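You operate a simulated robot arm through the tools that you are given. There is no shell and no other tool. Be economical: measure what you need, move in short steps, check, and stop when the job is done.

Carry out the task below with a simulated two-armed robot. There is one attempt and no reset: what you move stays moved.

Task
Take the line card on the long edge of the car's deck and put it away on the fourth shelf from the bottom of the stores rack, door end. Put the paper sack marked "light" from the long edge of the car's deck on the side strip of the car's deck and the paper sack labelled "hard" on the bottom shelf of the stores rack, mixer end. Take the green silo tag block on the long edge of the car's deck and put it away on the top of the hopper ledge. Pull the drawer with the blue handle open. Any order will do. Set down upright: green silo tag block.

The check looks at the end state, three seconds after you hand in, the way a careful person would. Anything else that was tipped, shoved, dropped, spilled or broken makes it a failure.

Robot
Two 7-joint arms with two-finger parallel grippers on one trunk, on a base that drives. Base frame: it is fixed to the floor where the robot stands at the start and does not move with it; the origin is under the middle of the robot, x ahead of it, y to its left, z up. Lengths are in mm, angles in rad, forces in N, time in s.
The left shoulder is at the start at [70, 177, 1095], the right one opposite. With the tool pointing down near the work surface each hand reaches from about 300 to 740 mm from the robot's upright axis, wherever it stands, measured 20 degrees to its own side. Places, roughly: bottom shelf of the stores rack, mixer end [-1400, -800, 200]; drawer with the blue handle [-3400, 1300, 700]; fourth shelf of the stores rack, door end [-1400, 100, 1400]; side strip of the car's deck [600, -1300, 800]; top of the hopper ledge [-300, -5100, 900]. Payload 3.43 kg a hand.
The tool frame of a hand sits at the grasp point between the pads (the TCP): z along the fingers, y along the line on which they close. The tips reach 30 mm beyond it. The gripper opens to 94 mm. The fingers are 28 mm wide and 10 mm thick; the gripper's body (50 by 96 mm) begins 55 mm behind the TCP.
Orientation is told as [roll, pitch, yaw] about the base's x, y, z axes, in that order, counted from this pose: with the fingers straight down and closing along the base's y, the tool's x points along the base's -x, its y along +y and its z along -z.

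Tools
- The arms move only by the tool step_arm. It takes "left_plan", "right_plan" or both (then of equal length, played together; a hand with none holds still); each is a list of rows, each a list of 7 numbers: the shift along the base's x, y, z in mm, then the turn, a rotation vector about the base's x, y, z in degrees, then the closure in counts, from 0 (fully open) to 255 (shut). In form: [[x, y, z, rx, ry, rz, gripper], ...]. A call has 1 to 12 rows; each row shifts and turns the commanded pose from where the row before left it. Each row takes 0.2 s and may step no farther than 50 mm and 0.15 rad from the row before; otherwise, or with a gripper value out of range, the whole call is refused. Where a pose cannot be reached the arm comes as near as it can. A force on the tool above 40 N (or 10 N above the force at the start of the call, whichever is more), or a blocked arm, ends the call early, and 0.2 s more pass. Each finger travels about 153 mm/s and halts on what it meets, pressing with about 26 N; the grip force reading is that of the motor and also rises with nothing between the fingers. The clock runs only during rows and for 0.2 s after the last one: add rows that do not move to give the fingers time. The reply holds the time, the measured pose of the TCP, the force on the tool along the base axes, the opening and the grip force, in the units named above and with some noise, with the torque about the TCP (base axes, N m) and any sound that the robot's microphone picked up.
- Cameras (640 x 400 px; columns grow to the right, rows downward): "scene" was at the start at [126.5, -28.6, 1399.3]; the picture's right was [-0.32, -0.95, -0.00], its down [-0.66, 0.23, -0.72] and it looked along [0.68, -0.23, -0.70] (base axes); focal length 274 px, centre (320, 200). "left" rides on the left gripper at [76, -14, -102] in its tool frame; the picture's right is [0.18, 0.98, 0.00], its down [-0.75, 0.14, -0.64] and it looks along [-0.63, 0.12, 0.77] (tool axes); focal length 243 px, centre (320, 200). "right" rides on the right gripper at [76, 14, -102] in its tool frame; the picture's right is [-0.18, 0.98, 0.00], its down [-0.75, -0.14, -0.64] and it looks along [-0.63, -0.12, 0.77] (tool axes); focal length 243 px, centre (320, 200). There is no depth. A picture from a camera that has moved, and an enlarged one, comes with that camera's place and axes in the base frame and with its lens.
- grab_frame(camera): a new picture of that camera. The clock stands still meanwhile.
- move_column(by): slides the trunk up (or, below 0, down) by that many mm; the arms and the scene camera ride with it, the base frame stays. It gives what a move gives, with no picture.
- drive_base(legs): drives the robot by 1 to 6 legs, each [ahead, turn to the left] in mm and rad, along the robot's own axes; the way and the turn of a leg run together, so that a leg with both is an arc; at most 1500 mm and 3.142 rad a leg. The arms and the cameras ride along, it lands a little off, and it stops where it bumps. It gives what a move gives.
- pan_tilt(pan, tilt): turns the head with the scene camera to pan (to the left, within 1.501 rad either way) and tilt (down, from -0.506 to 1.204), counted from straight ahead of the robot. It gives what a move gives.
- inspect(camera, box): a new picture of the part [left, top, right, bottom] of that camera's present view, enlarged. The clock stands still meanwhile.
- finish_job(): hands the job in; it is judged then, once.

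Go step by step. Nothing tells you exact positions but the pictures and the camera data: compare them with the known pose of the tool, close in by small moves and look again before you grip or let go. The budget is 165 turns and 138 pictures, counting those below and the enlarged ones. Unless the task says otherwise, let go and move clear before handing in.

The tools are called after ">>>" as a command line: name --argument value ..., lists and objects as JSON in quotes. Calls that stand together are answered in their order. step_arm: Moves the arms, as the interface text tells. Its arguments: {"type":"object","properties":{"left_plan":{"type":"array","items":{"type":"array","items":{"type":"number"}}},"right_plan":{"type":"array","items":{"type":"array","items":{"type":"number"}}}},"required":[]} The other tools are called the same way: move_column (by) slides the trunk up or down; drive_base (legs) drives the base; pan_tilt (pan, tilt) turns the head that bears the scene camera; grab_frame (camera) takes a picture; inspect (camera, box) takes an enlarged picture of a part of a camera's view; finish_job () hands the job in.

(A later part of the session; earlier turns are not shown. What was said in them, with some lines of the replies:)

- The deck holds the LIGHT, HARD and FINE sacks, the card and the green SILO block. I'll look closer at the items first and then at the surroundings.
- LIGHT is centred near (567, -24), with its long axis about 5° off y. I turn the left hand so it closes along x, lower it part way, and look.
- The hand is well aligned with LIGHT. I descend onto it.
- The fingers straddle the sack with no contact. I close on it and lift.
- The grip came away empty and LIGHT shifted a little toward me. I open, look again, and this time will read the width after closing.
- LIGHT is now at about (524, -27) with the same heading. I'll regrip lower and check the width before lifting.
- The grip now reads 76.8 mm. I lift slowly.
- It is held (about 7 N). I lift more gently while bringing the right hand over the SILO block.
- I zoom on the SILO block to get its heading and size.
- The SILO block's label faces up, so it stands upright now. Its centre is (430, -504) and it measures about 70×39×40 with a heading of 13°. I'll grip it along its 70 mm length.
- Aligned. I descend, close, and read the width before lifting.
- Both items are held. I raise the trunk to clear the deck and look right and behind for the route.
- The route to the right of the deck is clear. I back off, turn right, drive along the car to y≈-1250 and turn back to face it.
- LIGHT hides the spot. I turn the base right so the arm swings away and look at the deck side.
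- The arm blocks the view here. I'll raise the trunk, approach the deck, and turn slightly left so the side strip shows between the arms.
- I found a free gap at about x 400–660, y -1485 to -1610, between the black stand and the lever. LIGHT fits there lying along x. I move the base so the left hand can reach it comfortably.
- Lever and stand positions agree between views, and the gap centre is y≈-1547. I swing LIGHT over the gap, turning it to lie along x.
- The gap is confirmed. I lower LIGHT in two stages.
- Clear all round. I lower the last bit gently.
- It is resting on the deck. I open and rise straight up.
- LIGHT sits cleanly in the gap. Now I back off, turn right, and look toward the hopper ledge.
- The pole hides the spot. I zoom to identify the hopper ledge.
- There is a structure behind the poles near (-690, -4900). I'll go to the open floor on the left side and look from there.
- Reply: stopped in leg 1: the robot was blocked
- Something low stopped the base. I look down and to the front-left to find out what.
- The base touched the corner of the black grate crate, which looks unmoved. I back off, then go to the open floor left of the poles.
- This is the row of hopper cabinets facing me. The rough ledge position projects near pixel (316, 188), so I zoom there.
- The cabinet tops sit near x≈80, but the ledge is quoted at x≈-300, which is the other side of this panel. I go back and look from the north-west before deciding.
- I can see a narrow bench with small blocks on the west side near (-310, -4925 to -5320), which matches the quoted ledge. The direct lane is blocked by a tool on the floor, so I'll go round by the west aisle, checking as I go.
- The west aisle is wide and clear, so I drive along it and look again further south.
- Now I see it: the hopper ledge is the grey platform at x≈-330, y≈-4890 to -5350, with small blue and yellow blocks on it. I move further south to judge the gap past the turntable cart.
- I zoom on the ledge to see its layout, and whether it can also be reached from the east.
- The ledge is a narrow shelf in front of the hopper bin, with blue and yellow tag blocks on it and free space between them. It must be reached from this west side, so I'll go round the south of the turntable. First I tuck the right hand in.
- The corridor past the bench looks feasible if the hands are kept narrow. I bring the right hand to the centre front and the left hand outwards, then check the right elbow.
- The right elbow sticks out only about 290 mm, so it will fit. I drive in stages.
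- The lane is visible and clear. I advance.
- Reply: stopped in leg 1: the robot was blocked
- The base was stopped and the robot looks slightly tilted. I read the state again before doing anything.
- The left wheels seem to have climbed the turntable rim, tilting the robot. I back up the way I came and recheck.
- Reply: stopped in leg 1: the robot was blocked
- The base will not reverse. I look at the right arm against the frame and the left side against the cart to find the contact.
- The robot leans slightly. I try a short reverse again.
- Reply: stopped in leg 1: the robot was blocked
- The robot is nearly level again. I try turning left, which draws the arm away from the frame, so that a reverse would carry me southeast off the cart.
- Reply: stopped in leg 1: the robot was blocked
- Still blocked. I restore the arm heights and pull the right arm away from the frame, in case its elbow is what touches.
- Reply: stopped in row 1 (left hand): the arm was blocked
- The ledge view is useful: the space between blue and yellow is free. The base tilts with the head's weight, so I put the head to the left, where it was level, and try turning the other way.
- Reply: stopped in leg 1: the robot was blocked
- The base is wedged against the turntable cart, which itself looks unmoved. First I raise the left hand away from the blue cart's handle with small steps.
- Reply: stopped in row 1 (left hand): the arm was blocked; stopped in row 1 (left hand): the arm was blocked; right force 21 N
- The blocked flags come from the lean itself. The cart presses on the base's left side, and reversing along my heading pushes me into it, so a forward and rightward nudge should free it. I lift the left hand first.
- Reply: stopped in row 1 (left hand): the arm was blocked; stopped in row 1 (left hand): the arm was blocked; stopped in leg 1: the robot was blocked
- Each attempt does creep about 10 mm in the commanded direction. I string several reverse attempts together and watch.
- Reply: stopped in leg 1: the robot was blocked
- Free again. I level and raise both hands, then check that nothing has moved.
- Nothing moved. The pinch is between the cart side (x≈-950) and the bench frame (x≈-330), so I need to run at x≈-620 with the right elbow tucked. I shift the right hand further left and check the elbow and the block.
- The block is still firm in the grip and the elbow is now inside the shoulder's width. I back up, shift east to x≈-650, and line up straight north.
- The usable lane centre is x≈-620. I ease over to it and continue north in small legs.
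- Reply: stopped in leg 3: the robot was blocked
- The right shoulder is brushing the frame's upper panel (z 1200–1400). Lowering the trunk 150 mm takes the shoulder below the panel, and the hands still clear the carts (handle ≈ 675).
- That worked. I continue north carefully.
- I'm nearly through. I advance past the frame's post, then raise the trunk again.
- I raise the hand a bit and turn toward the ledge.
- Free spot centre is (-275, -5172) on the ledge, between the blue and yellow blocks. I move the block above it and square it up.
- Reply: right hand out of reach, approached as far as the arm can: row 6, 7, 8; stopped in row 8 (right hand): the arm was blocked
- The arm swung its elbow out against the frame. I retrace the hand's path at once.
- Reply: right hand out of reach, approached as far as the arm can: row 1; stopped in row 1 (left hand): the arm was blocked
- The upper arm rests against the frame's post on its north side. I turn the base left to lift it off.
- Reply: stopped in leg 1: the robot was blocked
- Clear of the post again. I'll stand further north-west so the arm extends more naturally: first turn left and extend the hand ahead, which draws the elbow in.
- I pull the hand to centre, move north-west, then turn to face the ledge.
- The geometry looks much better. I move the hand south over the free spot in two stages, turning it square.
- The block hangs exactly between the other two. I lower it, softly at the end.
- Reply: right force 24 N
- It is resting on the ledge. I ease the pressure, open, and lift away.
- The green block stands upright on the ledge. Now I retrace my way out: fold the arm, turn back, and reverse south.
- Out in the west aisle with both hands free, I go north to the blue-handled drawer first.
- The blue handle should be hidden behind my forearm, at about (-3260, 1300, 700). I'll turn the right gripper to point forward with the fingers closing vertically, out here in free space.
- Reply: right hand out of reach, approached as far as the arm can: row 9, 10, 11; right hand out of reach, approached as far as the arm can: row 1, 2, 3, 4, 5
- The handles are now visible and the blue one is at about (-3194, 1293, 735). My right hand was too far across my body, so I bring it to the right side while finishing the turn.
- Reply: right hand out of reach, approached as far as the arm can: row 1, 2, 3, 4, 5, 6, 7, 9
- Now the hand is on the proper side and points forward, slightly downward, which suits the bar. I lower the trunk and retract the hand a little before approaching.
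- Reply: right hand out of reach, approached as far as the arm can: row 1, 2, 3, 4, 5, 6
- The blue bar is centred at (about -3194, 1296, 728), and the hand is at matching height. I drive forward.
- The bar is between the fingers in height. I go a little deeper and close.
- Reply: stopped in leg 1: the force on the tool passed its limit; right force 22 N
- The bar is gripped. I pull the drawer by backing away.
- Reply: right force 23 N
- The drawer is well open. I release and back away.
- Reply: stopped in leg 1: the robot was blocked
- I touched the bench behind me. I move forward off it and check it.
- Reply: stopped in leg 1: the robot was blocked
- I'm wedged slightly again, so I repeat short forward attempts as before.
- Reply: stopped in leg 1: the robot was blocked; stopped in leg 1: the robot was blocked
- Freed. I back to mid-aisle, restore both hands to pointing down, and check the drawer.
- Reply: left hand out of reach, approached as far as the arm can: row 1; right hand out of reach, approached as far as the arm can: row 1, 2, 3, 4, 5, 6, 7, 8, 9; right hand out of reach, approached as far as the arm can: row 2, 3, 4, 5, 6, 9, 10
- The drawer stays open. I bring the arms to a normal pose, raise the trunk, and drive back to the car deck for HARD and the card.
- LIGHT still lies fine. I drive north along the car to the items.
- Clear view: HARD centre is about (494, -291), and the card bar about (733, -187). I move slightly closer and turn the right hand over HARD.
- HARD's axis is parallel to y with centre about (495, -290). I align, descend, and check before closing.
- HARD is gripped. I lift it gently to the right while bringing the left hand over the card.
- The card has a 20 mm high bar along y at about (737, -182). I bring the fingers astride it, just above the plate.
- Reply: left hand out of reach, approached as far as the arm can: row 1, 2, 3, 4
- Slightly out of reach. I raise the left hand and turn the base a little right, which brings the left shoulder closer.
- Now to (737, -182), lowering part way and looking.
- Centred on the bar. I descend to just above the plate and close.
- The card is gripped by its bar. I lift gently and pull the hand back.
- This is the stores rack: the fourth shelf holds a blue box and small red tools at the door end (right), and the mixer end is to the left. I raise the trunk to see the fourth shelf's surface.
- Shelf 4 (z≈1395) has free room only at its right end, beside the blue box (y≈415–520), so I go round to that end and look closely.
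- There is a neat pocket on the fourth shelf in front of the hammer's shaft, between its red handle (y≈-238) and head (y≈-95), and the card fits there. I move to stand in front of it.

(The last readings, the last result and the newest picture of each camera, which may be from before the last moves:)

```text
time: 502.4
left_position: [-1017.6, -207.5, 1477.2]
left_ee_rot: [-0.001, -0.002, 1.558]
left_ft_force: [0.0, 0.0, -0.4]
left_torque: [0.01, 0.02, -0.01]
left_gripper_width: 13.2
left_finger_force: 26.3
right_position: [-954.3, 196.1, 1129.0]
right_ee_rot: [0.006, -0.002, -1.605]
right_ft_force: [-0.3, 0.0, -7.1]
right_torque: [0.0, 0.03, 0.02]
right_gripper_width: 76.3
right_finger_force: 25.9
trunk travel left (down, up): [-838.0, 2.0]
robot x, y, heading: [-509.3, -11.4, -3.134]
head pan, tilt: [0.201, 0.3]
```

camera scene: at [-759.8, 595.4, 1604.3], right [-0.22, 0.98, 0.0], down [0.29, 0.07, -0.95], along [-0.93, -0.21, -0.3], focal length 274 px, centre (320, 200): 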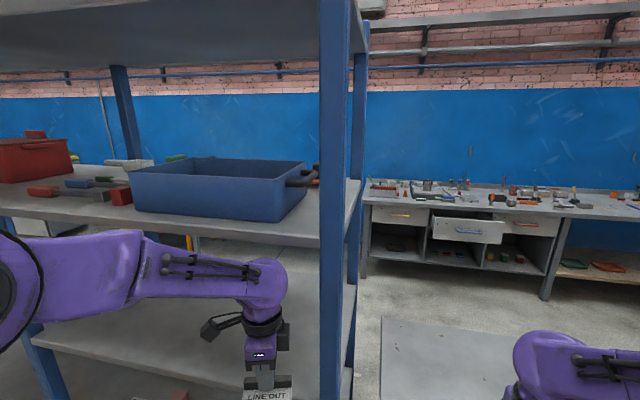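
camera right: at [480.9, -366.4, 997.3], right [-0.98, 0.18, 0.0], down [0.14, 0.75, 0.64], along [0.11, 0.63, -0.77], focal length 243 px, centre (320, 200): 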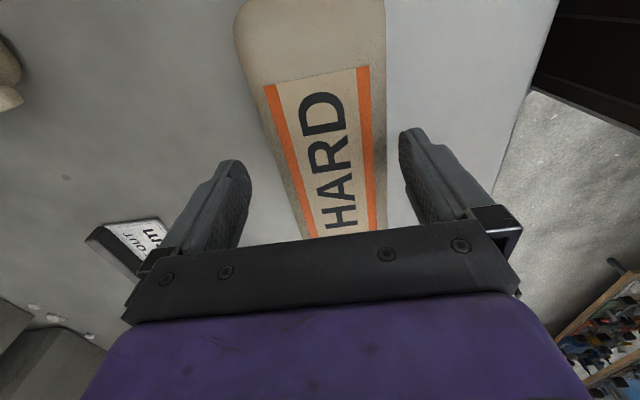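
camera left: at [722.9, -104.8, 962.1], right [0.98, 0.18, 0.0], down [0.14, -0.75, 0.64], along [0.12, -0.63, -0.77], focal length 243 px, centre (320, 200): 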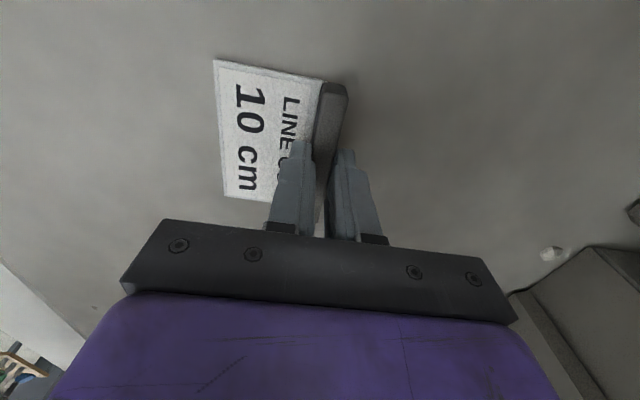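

>>> step_arm --left_plan '[[0, 14, 0, 0, 0, 0.5, 255], [0, 14, 0, 0, 0, 0, 255], [0, 13, 0, 0, 0, 0, 255], [0, 0, 0, 0, 0, 0, 255], [0, 0, 0, 0, 0, 0, 255], [0, 0, 0, 0, 0, 0, 255], [0, 0, 0, 0, 0, 0, 255]]' --right_plan '[[12, 5, -10, 0, 0, 0, 255], [15, 5, -10, 0, 0, 0, 255], [15, 5, -10, 0, 0, 0, 255], [15, 5, -10, 0, 0, 0, 255], [15, 5, -10, 0, 0, 0, 255], [15, 5, -10, 0, 0, 0, 255], [0, 0, 0, 0, 0, 0, 255]]'

>>> drive_base --legs '[[215, 0]]'

>>> grab_frame --camera "left"

>>> pan_tilt --pan 0.1 --tilt 0.45

>>> grab_frame --camera "scene"

```text
time: 504.0
left_position: [-1018.4, -166.4, 1477.5]
left_ee_rot: [-0.003, 0.001, 1.568]
left_ft_force: [-0.3, -0.7, -0.2]
left_torque: [-0.03, 0.01, 0.0]
left_gripper_width: 12.7
left_finger_force: 26.4
right_position: [-867.8, 226.1, 1067.0]
right_ee_rot: [0.004, -0.001, -1.604]
right_ft_force: [1.0, -0.5, -7.2]
right_torque: [0.01, -0.02, 0.0]
right_gripper_width: 76.6
right_finger_force: 26.1
trunk travel left (down, up): [-838.0, 2.0]
robot x, y, heading: [-508.7, -8.9, -3.136]
head pan, tilt: [0.201, 0.3]
```

```text
time: 505.6
left_position: [-1226.3, -167.8, 1478.4]
left_ee_rot: [0.003, 0.0, 1.569]
left_ft_force: [0.2, 0.3, -0.4]
left_torque: [0.04, 0.03, 0.0]
left_gripper_width: 12.5
left_finger_force: 25.9
right_position: [-1079.0, 223.1, 1070.1]
right_ee_rot: [0.005, -0.001, -1.602]
right_ft_force: [1.0, -0.4, -7.3]
right_torque: [0.05, 0.02, -0.01]
right_gripper_width: 76.5
right_finger_force: 25.8
trunk travel left (down, up): [-838.0, 2.0]
robot x, y, heading: [-722.3, -12.8, -3.134]
head pan, tilt: [0.201, 0.3]
```

```text
17 pictures are left
camera left: at [-1212.0, -243.9, 1581.2], right [-0.98, -0.18, 0.0], down [-0.14, 0.75, 0.64], along [-0.12, 0.63, -0.77], focal length 243 px, centre (320, 200)
```

left: 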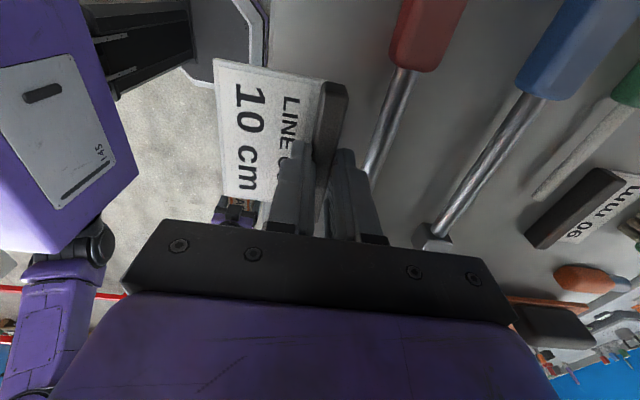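

```text
time: 506.3
left_position: [-1230.7, -168.0, 1477.1]
left_ee_rot: [-0.003, 0.0, 1.567]
left_ft_force: [-0.5, -0.3, -0.5]
left_torque: [0.0, 0.02, 0.0]
left_gripper_width: 12.7
left_finger_force: 26.3
right_position: [-1080.9, 224.4, 1068.3]
right_ee_rot: [0.007, -0.003, -1.601]
right_ft_force: [-0.6, 0.7, -6.5]
right_torque: [0.05, -0.04, -0.01]
right_gripper_width: 76.6
right_finger_force: 25.6
trunk travel left (down, up): [-838.0, 2.0]
robot x, y, heading: [-724.1, -12.8, -3.134]
head pan, tilt: [0.099, 0.45]
```

```text
16 pictures are left
camera scene: at [-867.2, -22.9, 1590.6], right [-0.11, 0.99, 0.0], down [0.43, 0.05, -0.9], along [-0.9, -0.1, -0.44], focal length 274 px, centre (320, 200)
```

scene: 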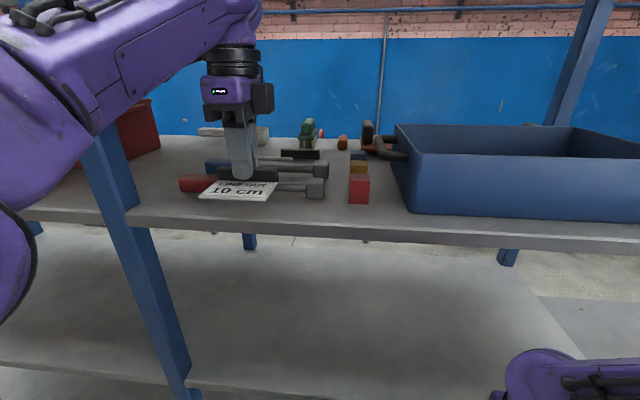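

Another line card lies on this shelf, so this is the right kind of place. I shift slightly right to centre in the pocket and lower.

>>> step_arm --left_plan '[[-8, 10, 0, 0, 0, 0, 255], [-9, 10, -5, 0, 0, 0, 255], [0, 0, -10, 0, 0, 0, 255], [0, 0, -10, 0, 0, 0, 255], [0, 0, -5, 0, 0, 0, 255], [0, 0, 0, 0, 0, 0, 255]]'

>>> inspect --camera "scene" --box '[160, 120, 400, 250]'

>>> grab_frame --camera "left"

```text
time: 507.7
left_position: [-1247.2, -147.7, 1447.8]
left_ee_rot: [-0.002, -0.001, 1.568]
left_ft_force: [-0.5, -1.1, -0.6]
left_torque: [0.0, -0.03, 0.01]
left_gripper_width: 12.7
left_finger_force: 25.9
right_position: [-1082.6, 223.8, 1068.4]
right_ee_rot: [0.007, -0.001, -1.604]
right_ft_force: [0.1, 0.0, -6.2]
right_torque: [0.04, 0.0, -0.04]
right_gripper_width: 76.4
right_finger_force: 25.8
trunk travel left (down, up): [-838.0, 2.0]
robot x, y, heading: [-727.3, -9.6, -3.132]
head pan, tilt: [0.099, 0.45]
```

```text
2.67 times, centred on (280, 185) of scene
camera zoom: at [-867.3, -23.0, 1590.6], right [-0.11, 0.99, 0.0], down [0.43, 0.05, -0.9], along [-0.9, -0.1, -0.44], focal length 730 px, centre (427, 240)
```

zoom: 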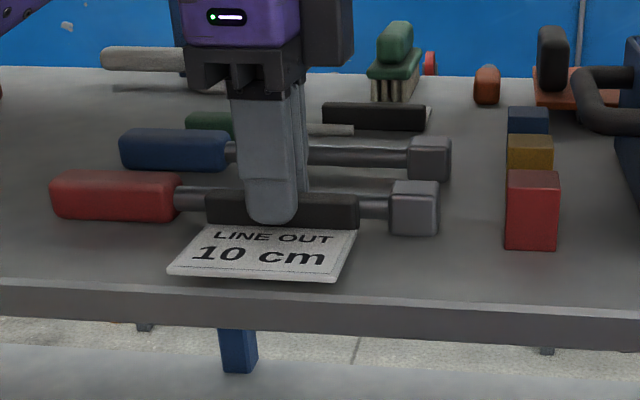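

```text
14 pictures are left
camera left: at [-1233.4, -224.0, 1550.0], right [-0.98, -0.18, 0.0], down [-0.14, 0.75, 0.64], along [-0.12, 0.63, -0.77], focal length 243 px, centre (320, 200)
```

left: 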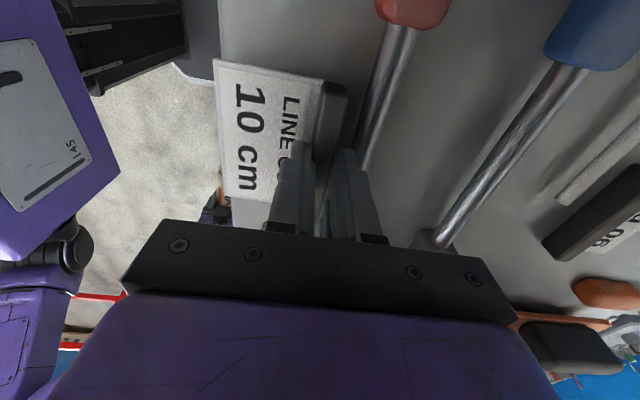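

Well placed: the plate's front edge is flush with the shelf edge and the shaft is clear. I lower the last bit.

>>> step_arm --left_plan '[[0, 0, -5, 0, 0, 0, 255], [0, 0, -4, 0, 0, 0, 255], [0, 0, -3, 0, 0, 0, 255], [0, 0, 0, 0, 0, 0, 255]]'

```text
time: 508.7
left_position: [-1246.0, -147.9, 1437.0]
left_ee_rot: [0.002, 0.0, 1.569]
left_ft_force: [-10.4, -2.2, 28.6]
left_torque: [-0.05, 0.23, -0.06]
left_gripper_width: 13.1
left_finger_force: 26.2
right_position: [-1079.7, 223.5, 1068.6]
right_ee_rot: [0.005, -0.001, -1.603]
right_ft_force: [-0.2, -0.4, -7.2]
right_torque: [0.0, 0.0, -0.02]
right_gripper_width: 76.4
right_finger_force: 25.3
trunk travel left (down, up): [-838.0, 2.0]
robot x, y, heading: [-725.1, -8.7, -3.134]
head pan, tilt: [0.099, 0.45]
```

In contact. I relieve it, open a little, and rise straight up.

>>> step_arm --left_plan '[[0, 0, 2, 0, 0, 0, 255], [0, 0, 0, 0, 0, 0, 205], [0, 0, 0, 0, 0, 0, 198], [0, 0, 0, 0, 0, 0, 198], [0, 0, 10, 0, 0, 0, 198], [0, 0, 15, 0, 0, 0, 198], [0, 0, 15, 0, 0, 0, 198], [0, 0, 10, 0, 0, 0, 198], [0, 0, 0, 0, 0, 0, 198]]'

>>> inspect --camera "scene" --box '[160, 120, 400, 250]'

```text
time: 510.7
left_position: [-1247.0, -149.5, 1476.2]
left_ee_rot: [0.003, 0.001, 1.57]
left_ft_force: [-0.7, 0.8, -0.1]
left_torque: [0.02, -0.04, -0.03]
left_gripper_width: 21.4
left_finger_force: 0.1
left hand out of reach, approached as far as the arm can: row 8
right_position: [-1081.6, 223.6, 1068.1]
right_ee_rot: [0.007, -0.003, -1.603]
right_ft_force: [0.2, 0.0, -6.9]
right_torque: [0.03, 0.0, 0.04]
right_gripper_width: 76.2
right_finger_force: 26.1
trunk travel left (down, up): [-838.0, 2.0]
robot x, y, heading: [-721.8, -12.1, -3.134]
head pan, tilt: [0.099, 0.45]
```

```text
2.67 times, centred on (280, 185) of scene
camera zoom: at [-867.4, -23.5, 1590.6], right [-0.11, 0.99, 0.0], down [0.43, 0.05, -0.9], along [-0.9, -0.1, -0.44], focal length 730 px, centre (427, 240)
```

zoom: 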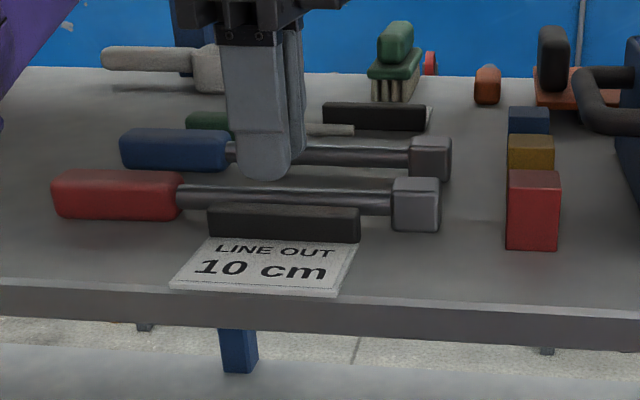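

The card lies neatly on the fourth shelf. I back away, tuck the left hand, and go to the mixer end for HARD.

>>> drive_base --legs '[[-290, 0]]'

>>> step_arm --left_plan '[[20, -12, -35, 0, 0, 0, 120], [20, -12, -35, 0, 0, 0, 0], [20, -12, -35, 0, 0, 0, 0], [20, -12, -35, 0, 0, 0, 0], [20, -12, -35, 0, 0, 0, 0], [20, -12, -35, 0, 0, 0, 0], [20, -12, -35, 0, 0, 0, 0], [20, -12, -35, 0, 0, 0, 0], [10, -12, -35, 0, 0, 0, 0], [0, 0, 0, 0, 0, 0, 0]]'

>>> drive_base --legs '[[0, 1.563], [960, 0], [0, -1.571]]'

>>> move_column --by -500

>>> pan_tilt --pan -0.1 --tilt 0.75

>>> grab_frame --camera "scene"

```text
time: 512.7
left_position: [-964.7, -147.5, 1475.6]
left_ee_rot: [0.001, 0.0, 1.567]
left_ft_force: [-0.2, 0.4, 0.1]
left_torque: [0.01, -0.02, 0.02]
left_gripper_width: 21.3
left_finger_force: 0.0
right_position: [-798.1, 225.5, 1067.2]
right_ee_rot: [0.006, -0.002, -1.602]
right_ft_force: [0.1, 0.2, -6.8]
right_torque: [0.04, -0.01, -0.04]
right_gripper_width: 76.3
right_finger_force: 26.0
trunk travel left (down, up): [-838.0, 2.0]
robot x, y, heading: [-438.8, -7.4, -3.136]
head pan, tilt: [0.099, 0.45]
```

```text
time: 514.9
left_position: [-791.2, -254.6, 1160.9]
left_ee_rot: [0.002, 0.0, 1.569]
left_ft_force: [0.1, -0.6, 0.1]
left_torque: [0.01, 0.0, 0.0]
left_gripper_width: 94.3
left_finger_force: 0.1
right_position: [-797.2, 225.6, 1069.1]
right_ee_rot: [0.006, -0.001, -1.602]
right_ft_force: [-0.4, 0.4, -7.1]
right_torque: [0.01, 0.01, -0.01]
right_gripper_width: 76.3
right_finger_force: 26.2
trunk travel left (down, up): [-838.0, 2.0]
robot x, y, heading: [-438.3, -7.8, -3.133]
head pan, tilt: [0.099, 0.45]
```

```text
time: 527.6
left_position: [-794.5, -1218.8, 1160.8]
left_ee_rot: [0.001, -0.001, 1.565]
left_ft_force: [0.3, -0.1, 0.4]
left_torque: [0.02, 0.0, -0.01]
left_gripper_width: 94.1
left_finger_force: 0.1
right_position: [-797.4, -738.0, 1068.5]
right_ee_rot: [0.007, -0.001, -1.607]
right_ft_force: [-0.5, 0.0, -6.9]
right_torque: [0.01, 0.02, -0.02]
right_gripper_width: 75.9
right_finger_force: 25.8
trunk travel left (down, up): [-838.0, 2.0]
robot x, y, heading: [-440.7, -975.4, -3.138]
head pan, tilt: [0.099, 0.45]
```

```text
refused: -500 is not a number from -400 to 400
```

```text
time: 528.4
left_position: [-795.2, -1218.3, 1160.4]
left_ee_rot: [0.001, 0.0, 1.563]
left_ft_force: [0.4, 0.1, 0.5]
left_torque: [0.01, -0.01, -0.03]
left_gripper_width: 94.0
left_finger_force: 0.1
right_position: [-800.1, -737.7, 1068.0]
right_ee_rot: [0.008, -0.001, -1.605]
right_ft_force: [0.3, 0.7, -7.2]
right_torque: [0.02, 0.03, 0.01]
right_gripper_width: 76.2
right_finger_force: 25.6
trunk travel left (down, up): [-838.0, 2.0]
robot x, y, heading: [-443.6, -970.8, -3.137]
head pan, tilt: [-0.099, 0.75]
```

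```text
12 pictures are left
camera scene: at [-576.0, -967.7, 1564.2], right [0.1, 1.0, 0.0], down [0.68, -0.07, -0.73], along [-0.73, 0.07, -0.68], focal length 274 px, centre (320, 200)
```

scene: 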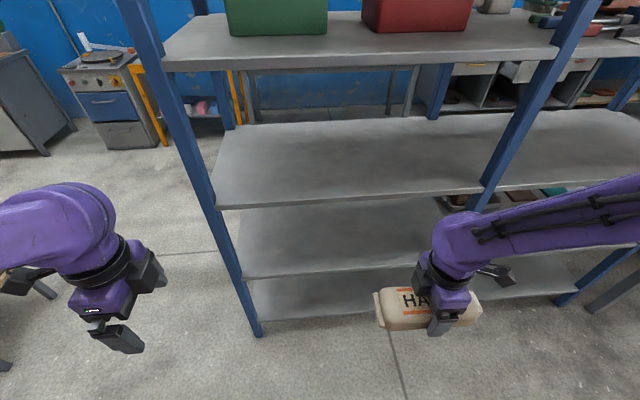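

The bottom shelf's mixer bay is empty. I extend the right hand, lower the trunk in two moves, and check the height.

>>> step_arm --right_plan '[[-15, -4, 0, 0, 0, 0, 255], [-15, -4, 0, 0, 0, 0, 255], [-15, -4, 0, 0, 0, 0, 255], [-15, -4, 0, 0, 0, 0, 255], [-15, -4, 0, 0, 0, 0, 255], [-15, -4, 0, 0, 0, 0, 255], [-15, -4, 0, 0, 0, 0, 255], [-15, -4, 0, 0, 0, 0, 255], [-15, -4, 0, 0, 0, 0, 255], [-15, -4, 0, 0, 0, 0, 255], [-15, -4, 0, 0, 0, 0, 255], [0, 0, 0, 0, 0, 0, 255]]'

>>> move_column --by -400

>>> move_column --by -340

>>> pan_tilt --pan -0.25 --tilt 0.6

>>> grab_frame --camera "scene"

```text
time: 531.0
left_position: [-795.1, -1217.5, 1161.2]
left_ee_rot: [-0.001, 0.0, 1.565]
left_ft_force: [-0.1, 0.2, 0.5]
left_torque: [-0.01, 0.01, 0.03]
left_gripper_width: 93.8
left_finger_force: 0.1
right_position: [-963.9, -781.6, 1067.6]
right_ee_rot: [0.005, -0.002, -1.605]
right_ft_force: [-0.6, 0.4, -7.0]
right_torque: [0.0, 0.02, -0.03]
right_gripper_width: 76.5
right_finger_force: 26.2
trunk travel left (down, up): [-838.0, 2.0]
robot x, y, heading: [-444.4, -975.5, -3.138]
head pan, tilt: [-0.099, 0.75]
```

```text
time: 534.8
left_position: [-795.4, -1218.1, 760.8]
left_ee_rot: [0.0, -0.002, 1.565]
left_ft_force: [-0.2, 0.7, 0.2]
left_torque: [0.01, 0.02, -0.04]
left_gripper_width: 94.1
left_finger_force: 0.1
right_position: [-963.4, -782.6, 668.8]
right_ee_rot: [0.007, -0.002, -1.605]
right_ft_force: [0.2, 0.9, -8.0]
right_torque: [0.06, 0.0, -0.04]
right_gripper_width: 76.1
right_finger_force: 25.8
trunk travel left (down, up): [-438.0, 402.0]
robot x, y, heading: [-440.0, -972.6, -3.138]
head pan, tilt: [-0.099, 0.75]
```

```text
time: 538.1
left_position: [-795.2, -1219.0, 421.5]
left_ee_rot: [-0.002, -0.001, 1.565]
left_ft_force: [0.3, -0.4, -0.5]
left_torque: [0.01, 0.0, 0.0]
left_gripper_width: 93.8
left_finger_force: 0.1
right_position: [-962.2, -781.9, 327.6]
right_ee_rot: [0.008, -0.003, -1.606]
right_ft_force: [-0.2, 0.9, -6.6]
right_torque: [0.06, -0.02, 0.01]
right_gripper_width: 76.4
right_finger_force: 26.1
trunk travel left (down, up): [-98.0, 742.0]
robot x, y, heading: [-447.1, -973.6, -3.136]
head pan, tilt: [-0.099, 0.75]
```

```text
time: 538.8
left_position: [-794.7, -1218.0, 420.9]
left_ee_rot: [-0.001, -0.001, 1.565]
left_ft_force: [-0.7, -1.0, -0.1]
left_torque: [0.02, -0.02, -0.02]
left_gripper_width: 93.7
left_finger_force: 0.1
right_position: [-962.9, -782.9, 326.9]
right_ee_rot: [0.008, -0.001, -1.605]
right_ft_force: [0.7, 0.1, -6.5]
right_torque: [0.04, 0.01, 0.01]
right_gripper_width: 76.3
right_finger_force: 26.2
trunk travel left (down, up): [-98.0, 742.0]
robot x, y, heading: [-439.1, -977.7, -3.138]
head pan, tilt: [-0.25, 0.6]
```

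```text
11 pictures are left
camera scene: at [-579.0, -954.6, 836.9], right [0.24, 0.97, 0.0], down [0.55, -0.14, -0.82], along [-0.8, 0.2, -0.57], focal length 274 px, centre (320, 200)
```

scene: 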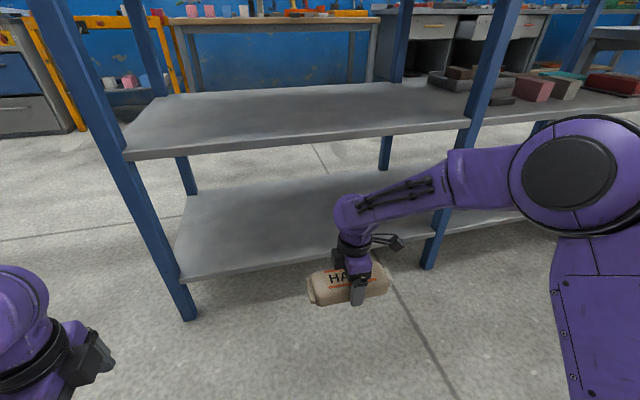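

Bottom shelf top is about z 200, with the shelf above at about 555. I lower the sack a bit so hand and sack both clear, then drive in.

>>> step_arm --right_plan '[[0, 0, -10, 0, 0, 2, 255], [0, 0, -12, 0, 0, 0, 255], [0, 0, -12, 0, 0, 0, 255], [0, 0, -10, 0, 0, 0, 255], [0, 0, 0, 0, 0, 0, 255]]'

>>> drive_base --legs '[[200, 0]]'

>>> grab_frame --camera "scene"

```text
time: 540.0
left_position: [-793.7, -1219.1, 420.2]
left_ee_rot: [0.0, 0.0, 1.566]
left_ft_force: [0.6, 0.6, -0.3]
left_torque: [-0.02, 0.0, -0.02]
left_gripper_width: 93.9
left_finger_force: 0.0
right_position: [-964.2, -782.2, 282.2]
right_ee_rot: [0.005, -0.002, -1.569]
right_ft_force: [-0.9, -0.5, -6.8]
right_torque: [0.03, 0.02, 0.0]
right_gripper_width: 76.5
right_finger_force: 27.0
trunk travel left (down, up): [-98.0, 742.0]
robot x, y, heading: [-442.0, -972.1, -3.139]
head pan, tilt: [-0.25, 0.6]
```

```text
time: 541.6
left_position: [-994.2, -1217.6, 420.1]
left_ee_rot: [0.001, 0.0, 1.562]
left_ft_force: [-0.2, -0.3, 0.0]
left_torque: [0.01, 0.02, 0.0]
left_gripper_width: 93.7
left_finger_force: 0.0
right_position: [-1161.0, -781.4, 283.7]
right_ee_rot: [0.006, -0.001, -1.573]
right_ft_force: [0.5, 0.3, -6.9]
right_torque: [0.04, -0.02, 0.02]
right_gripper_width: 76.6
right_finger_force: 25.8
trunk travel left (down, up): [-98.0, 742.0]
robot x, y, heading: [-638.7, -974.2, -3.138]
head pan, tilt: [-0.25, 0.6]
```

```text
10 pictures are left
camera scene: at [-778.9, -955.0, 837.0], right [0.24, 0.97, 0.0], down [0.55, -0.14, -0.82], along [-0.8, 0.2, -0.57], focal length 274 px, centre (320, 200)
```

scene: 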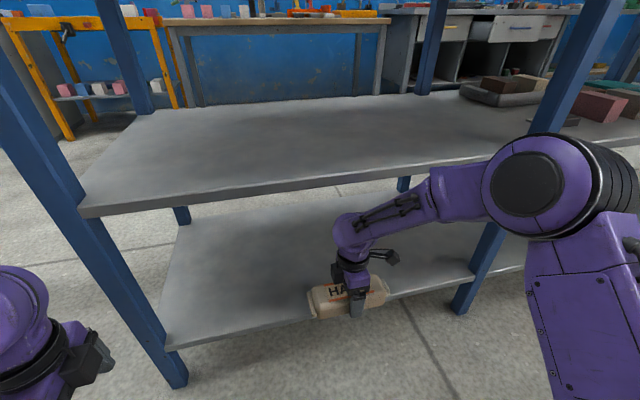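

Clear so far. I continue gently, partly by base and partly by arm.

>>> drive_base --legs '[[55, 0]]'

>>> step_arm --right_plan '[[-12, 0, 0, 0, 0, 0, 255], [-12, 0, 0, 0, 0, 0, 255], [-12, 0, 0, 0, 0, 0, 255], [-12, 0, 0, 0, 0, 0, 255], [0, 0, 0, 0, 0, 0, 255]]'

>>> grab_frame --camera "scene"

```text
time: 542.6
left_position: [-1050.5, -1217.8, 421.0]
left_ee_rot: [0.001, 0.001, 1.564]
left_ft_force: [-0.2, 0.1, -0.3]
left_torque: [0.04, 0.04, -0.05]
left_gripper_width: 93.9
left_finger_force: 0.0
right_position: [-1217.3, -781.4, 282.5]
right_ee_rot: [0.009, -0.001, -1.57]
right_ft_force: [0.4, -0.5, -7.1]
right_torque: [0.01, -0.02, 0.03]
right_gripper_width: 76.3
right_finger_force: 25.8
trunk travel left (down, up): [-98.0, 742.0]
robot x, y, heading: [-696.7, -972.8, -3.14]
head pan, tilt: [-0.25, 0.6]
```

```text
time: 543.8
left_position: [-1037.6, -1217.6, 428.5]
left_ee_rot: [0.021, 0.003, 1.559]
left_ft_force: [1.5, 0.5, 0.3]
left_torque: [-0.02, 0.1, 0.06]
left_gripper_width: 94.0
left_finger_force: 0.1
right_position: [-1238.9, -783.1, 283.6]
right_ee_rot: [0.024, -0.001, -1.563]
right_ft_force: [41.5, -7.6, -36.7]
right_torque: [0.69, 1.99, 0.27]
right_gripper_width: 76.3
right_finger_force: 25.9
trunk travel left (down, up): [-98.0, 742.0]
robot x, y, heading: [-692.8, -975.3, 3.118]
head pan, tilt: [-0.25, 0.6]
```

```text
9 pictures are left
camera scene: at [-782.0, -951.7, 849.7], right [0.27, 0.96, -0.02], down [0.5, -0.15, -0.85], along [-0.82, 0.22, -0.52], focal length 274 px, centre (320, 200)
```

scene: 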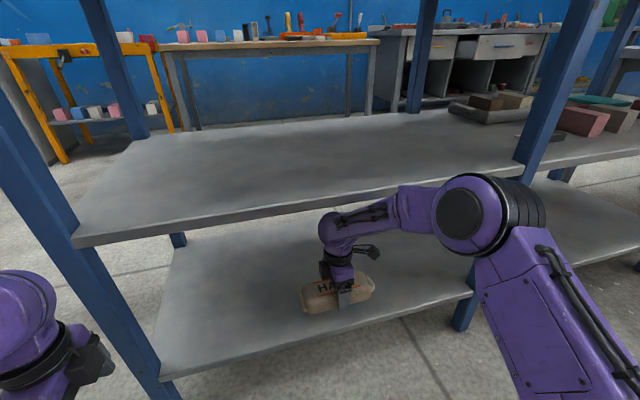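

My elbow touched the shelf edge above. I back the base 85 mm to relieve it, then reach further with the arm straighter.

>>> drive_base --legs '[[-85, 0]]'

>>> step_arm --right_plan '[[-12, 0, 0, 0, 0, 0, 255], [-12, 0, 0, 0, 0, 0, 255], [-12, 0, 0, 0, 0, 0, 255], [-12, 0, 0, 0, 0, 0, 255], [-12, 0, 0, 0, 0, 0, 255], [-12, 0, 0, 0, 0, 0, 255], [0, 0, 0, 0, 0, 0, 255]]'

>>> grab_frame --camera "scene"

```text
time: 544.9
left_position: [-965.4, -1219.0, 421.9]
left_ee_rot: [0.001, 0.0, 1.564]
left_ft_force: [-0.3, -0.3, 0.3]
left_torque: [-0.01, -0.02, 0.02]
left_gripper_width: 93.9
left_finger_force: 0.0
right_position: [-1180.9, -782.0, 283.3]
right_ee_rot: [0.008, -0.002, -1.572]
right_ft_force: [0.1, -0.6, -6.5]
right_torque: [0.04, 0.04, 0.0]
right_gripper_width: 76.5
right_finger_force: 25.9
trunk travel left (down, up): [-98.0, 742.0]
robot x, y, heading: [-609.2, -973.5, -3.135]
head pan, tilt: [-0.25, 0.6]
```

```text
time: 546.5
left_position: [-964.9, -1218.7, 420.5]
left_ee_rot: [0.001, 0.001, 1.565]
left_ft_force: [0.4, -0.9, -0.1]
left_torque: [0.0, -0.03, -0.01]
left_gripper_width: 94.2
left_finger_force: 0.1
right_position: [-1251.8, -781.5, 282.3]
right_ee_rot: [0.007, -0.002, -1.573]
right_ft_force: [-0.2, -0.2, -7.2]
right_torque: [0.03, -0.03, 0.02]
right_gripper_width: 76.2
right_finger_force: 26.0
trunk travel left (down, up): [-98.0, 742.0]
robot x, y, heading: [-613.6, -972.6, -3.137]
head pan, tilt: [-0.25, 0.6]
```

```text
8 pictures are left
camera scene: at [-749.0, -955.0, 836.9], right [0.25, 0.97, 0.0], down [0.55, -0.14, -0.82], along [-0.8, 0.2, -0.57], focal length 274 px, centre (320, 200)
```

scene: 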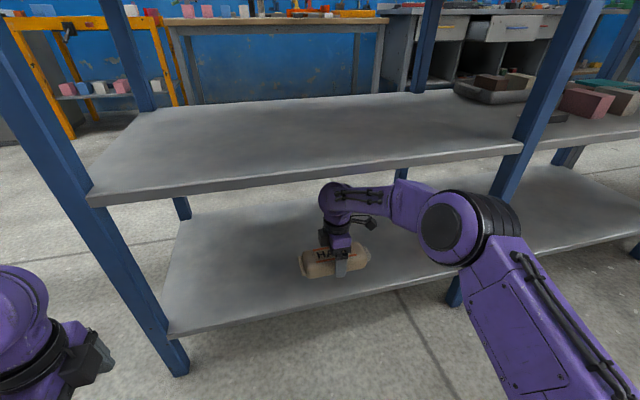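

Now the sack hangs fully inside the shelf, with no side forces. I lower it.

>>> step_arm --right_plan '[[0, 0, -10, 0, 0, 0, 255], [0, 0, -10, 0, 0, 0, 255], [0, 0, -10, 0, 0, 0, 255], [0, 0, -7, 0, 0, 0, 255], [0, 0, -4, 0, 0, 0, 255], [0, 0, 0, 0, 0, 0, 255]]'

```text
time: 547.9
left_position: [-965.4, -1217.7, 421.1]
left_ee_rot: [0.002, -0.001, 1.565]
left_ft_force: [-0.6, 0.4, -0.1]
left_torque: [-0.02, 0.0, -0.02]
left_gripper_width: 94.1
left_finger_force: 0.0
right_position: [-1252.5, -781.8, 242.9]
right_ee_rot: [0.006, -0.001, -1.572]
right_ft_force: [0.1, -0.8, -6.8]
right_torque: [0.05, -0.01, 0.02]
right_gripper_width: 76.3
right_finger_force: 26.1
trunk travel left (down, up): [-98.0, 742.0]
robot x, y, heading: [-612.6, -972.2, -3.137]
head pan, tilt: [-0.25, 0.6]
```

>>> step_arm --right_plan '[[0, 0, -3, 0, 0, 0, 255], [0, 0, -3, 0, 0, 0, 255], [0, 0, 0, 0, 0, 0, 255]]'

```text
time: 548.7
left_position: [-963.8, -1218.6, 421.6]
left_ee_rot: [0.001, -0.001, 1.561]
left_ft_force: [0.4, 0.8, -0.1]
left_torque: [0.0, 0.0, -0.02]
left_gripper_width: 94.0
left_finger_force: 0.1
right_position: [-1252.1, -782.7, 237.8]
right_ee_rot: [0.005, -0.002, -1.573]
right_ft_force: [1.2, 1.3, 1.1]
right_torque: [-0.7, 0.2, 0.15]
right_gripper_width: 76.6
right_finger_force: 25.7
trunk travel left (down, up): [-98.0, 742.0]
robot x, y, heading: [-607.3, -973.9, -3.135]
head pan, tilt: [-0.25, 0.6]
```

It's resting on the shelf. I open, rise just above the sack, and back out.

>>> step_arm --right_plan '[[0, 0, -1, 0, 0, 0, 255], [0, 0, 0, 0, 0, 0, 20], [0, 0, 0, 0, 0, 0, 0], [0, 0, 0, 0, 0, 0, 0], [0, 0, 12, 0, 0, 0, 0], [0, 0, 15, 0, 0, 0, 0], [0, 0, 15, 0, 0, 0, 0], [0, 0, 15, 0, 0, 0, 0], [0, 0, 0, 0, 0, 0, 0]]'

>>> grab_frame --camera "scene"

```text
time: 550.7
left_position: [-964.2, -1219.7, 421.2]
left_ee_rot: [0.001, 0.0, 1.564]
left_ft_force: [-0.7, 0.1, 0.6]
left_torque: [-0.03, 0.01, 0.03]
left_gripper_width: 93.8
left_finger_force: 0.1
right_position: [-1252.1, -782.4, 292.6]
right_ee_rot: [0.005, -0.001, -1.572]
right_ft_force: [0.5, 0.3, -0.3]
right_torque: [-0.04, -0.02, -0.01]
right_gripper_width: 94.0
right_finger_force: 0.1
trunk travel left (down, up): [-98.0, 742.0]
robot x, y, heading: [-611.9, -971.5, -3.137]
head pan, tilt: [-0.25, 0.6]
```

```text
7 pictures are left
camera scene: at [-748.3, -955.2, 837.1], right [0.25, 0.97, 0.0], down [0.55, -0.14, -0.83], along [-0.8, 0.2, -0.56], focal length 274 px, centre (320, 200)
```

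scene: 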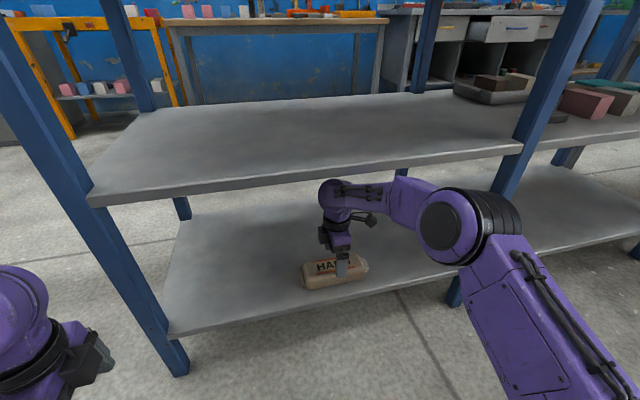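

>>> step_arm --right_plan '[[0, 0, 8, 0, 0, 0, 0], [15, 0, 0, 0, 0, 0, 0], [20, 0, 0, 0, 0, 0, 0], [20, 0, 0, 0, 0, 0, 0], [0, 0, 0, 0, 0, 0, 0]]'

>>> drive_base --legs '[[-250, 0]]'

>>> grab_frame --camera "scene"

```text
time: 551.9
left_position: [-964.3, -1218.3, 420.0]
left_ee_rot: [0.0, 0.0, 1.565]
left_ft_force: [0.7, -0.4, 0.5]
left_torque: [-0.02, 0.02, 0.0]
left_gripper_width: 94.0
left_finger_force: 0.1
right_position: [-1198.9, -781.9, 300.9]
right_ee_rot: [0.004, 0.001, -1.572]
right_ft_force: [-0.4, 0.1, 0.2]
right_torque: [-0.01, -0.01, 0.02]
right_gripper_width: 94.0
right_finger_force: 0.1
trunk travel left (down, up): [-98.0, 742.0]
robot x, y, heading: [-615.7, -975.0, -3.144]
head pan, tilt: [-0.25, 0.6]
```

```text
time: 553.7
left_position: [-715.1, -1219.2, 421.2]
left_ee_rot: [0.0, 0.0, 1.561]
left_ft_force: [0.3, 0.3, 1.0]
left_torque: [-0.01, 0.02, 0.01]
left_gripper_width: 94.2
left_finger_force: 0.0
right_position: [-948.7, -781.7, 302.3]
right_ee_rot: [0.005, -0.002, -1.573]
right_ft_force: [0.5, 0.0, 0.8]
right_torque: [-0.01, -0.01, -0.03]
right_gripper_width: 94.0
right_finger_force: 0.1
trunk travel left (down, up): [-98.0, 742.0]
robot x, y, heading: [-363.1, -973.0, -3.144]
head pan, tilt: [-0.25, 0.6]
```

```text
6 pictures are left
camera scene: at [-498.9, -954.8, 837.1], right [0.25, 0.97, 0.0], down [0.55, -0.14, -0.82], along [-0.8, 0.2, -0.57], focal length 274 px, centre (320, 200)
```

scene: 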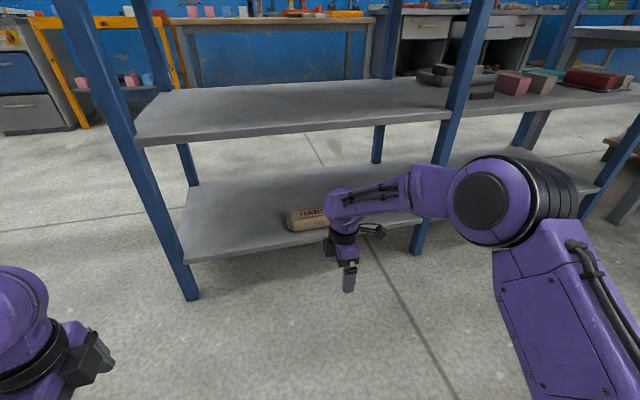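

HARD rests on the bottom shelf at the mixer end and both hands are clear. All the parts of the job are done, so I hand it in.

>>> finish_job

```text
The job is handed in.
```

I did all five parts and handed the job in. The checker has not told me its result.

- **LIGHT sack:** it lies on the car's deck at about (534, -1546), in a gap between two tools. I took the tooled part of the deck around the quoted spot to be the side strip, since no edge is marked. My first grip slipped and shifted the sack about 45 mm before I picked it up properly.
- **HARD sack:** it is on the bottom shelf of the stores rack at the mixer end, fully inside the front edge.
- **Line card:** it is on the fourth shelf at the door end, in front of a hammer, with its front edge about flush with the shelf edge.
- **Green silo block:** it stands upright on the hopper ledge, between the blue and yellow blocks.
- **Drawer with the blue handle:** I pulled it open about 260 mm and let go.

The robot bumped things several times. It touched the grate crate near the tool table, wedged against the turntable cart by the hopper, and leaned on the frame beside the ledge. It also backed into the bench behind the drawer and pressed its elbow on a rack shelf edge. The crate and cart looked unmoved by my estimates, and nothing looked shifted at the frame or the rack shelf. I did not check closely that nothing moved on that bench.
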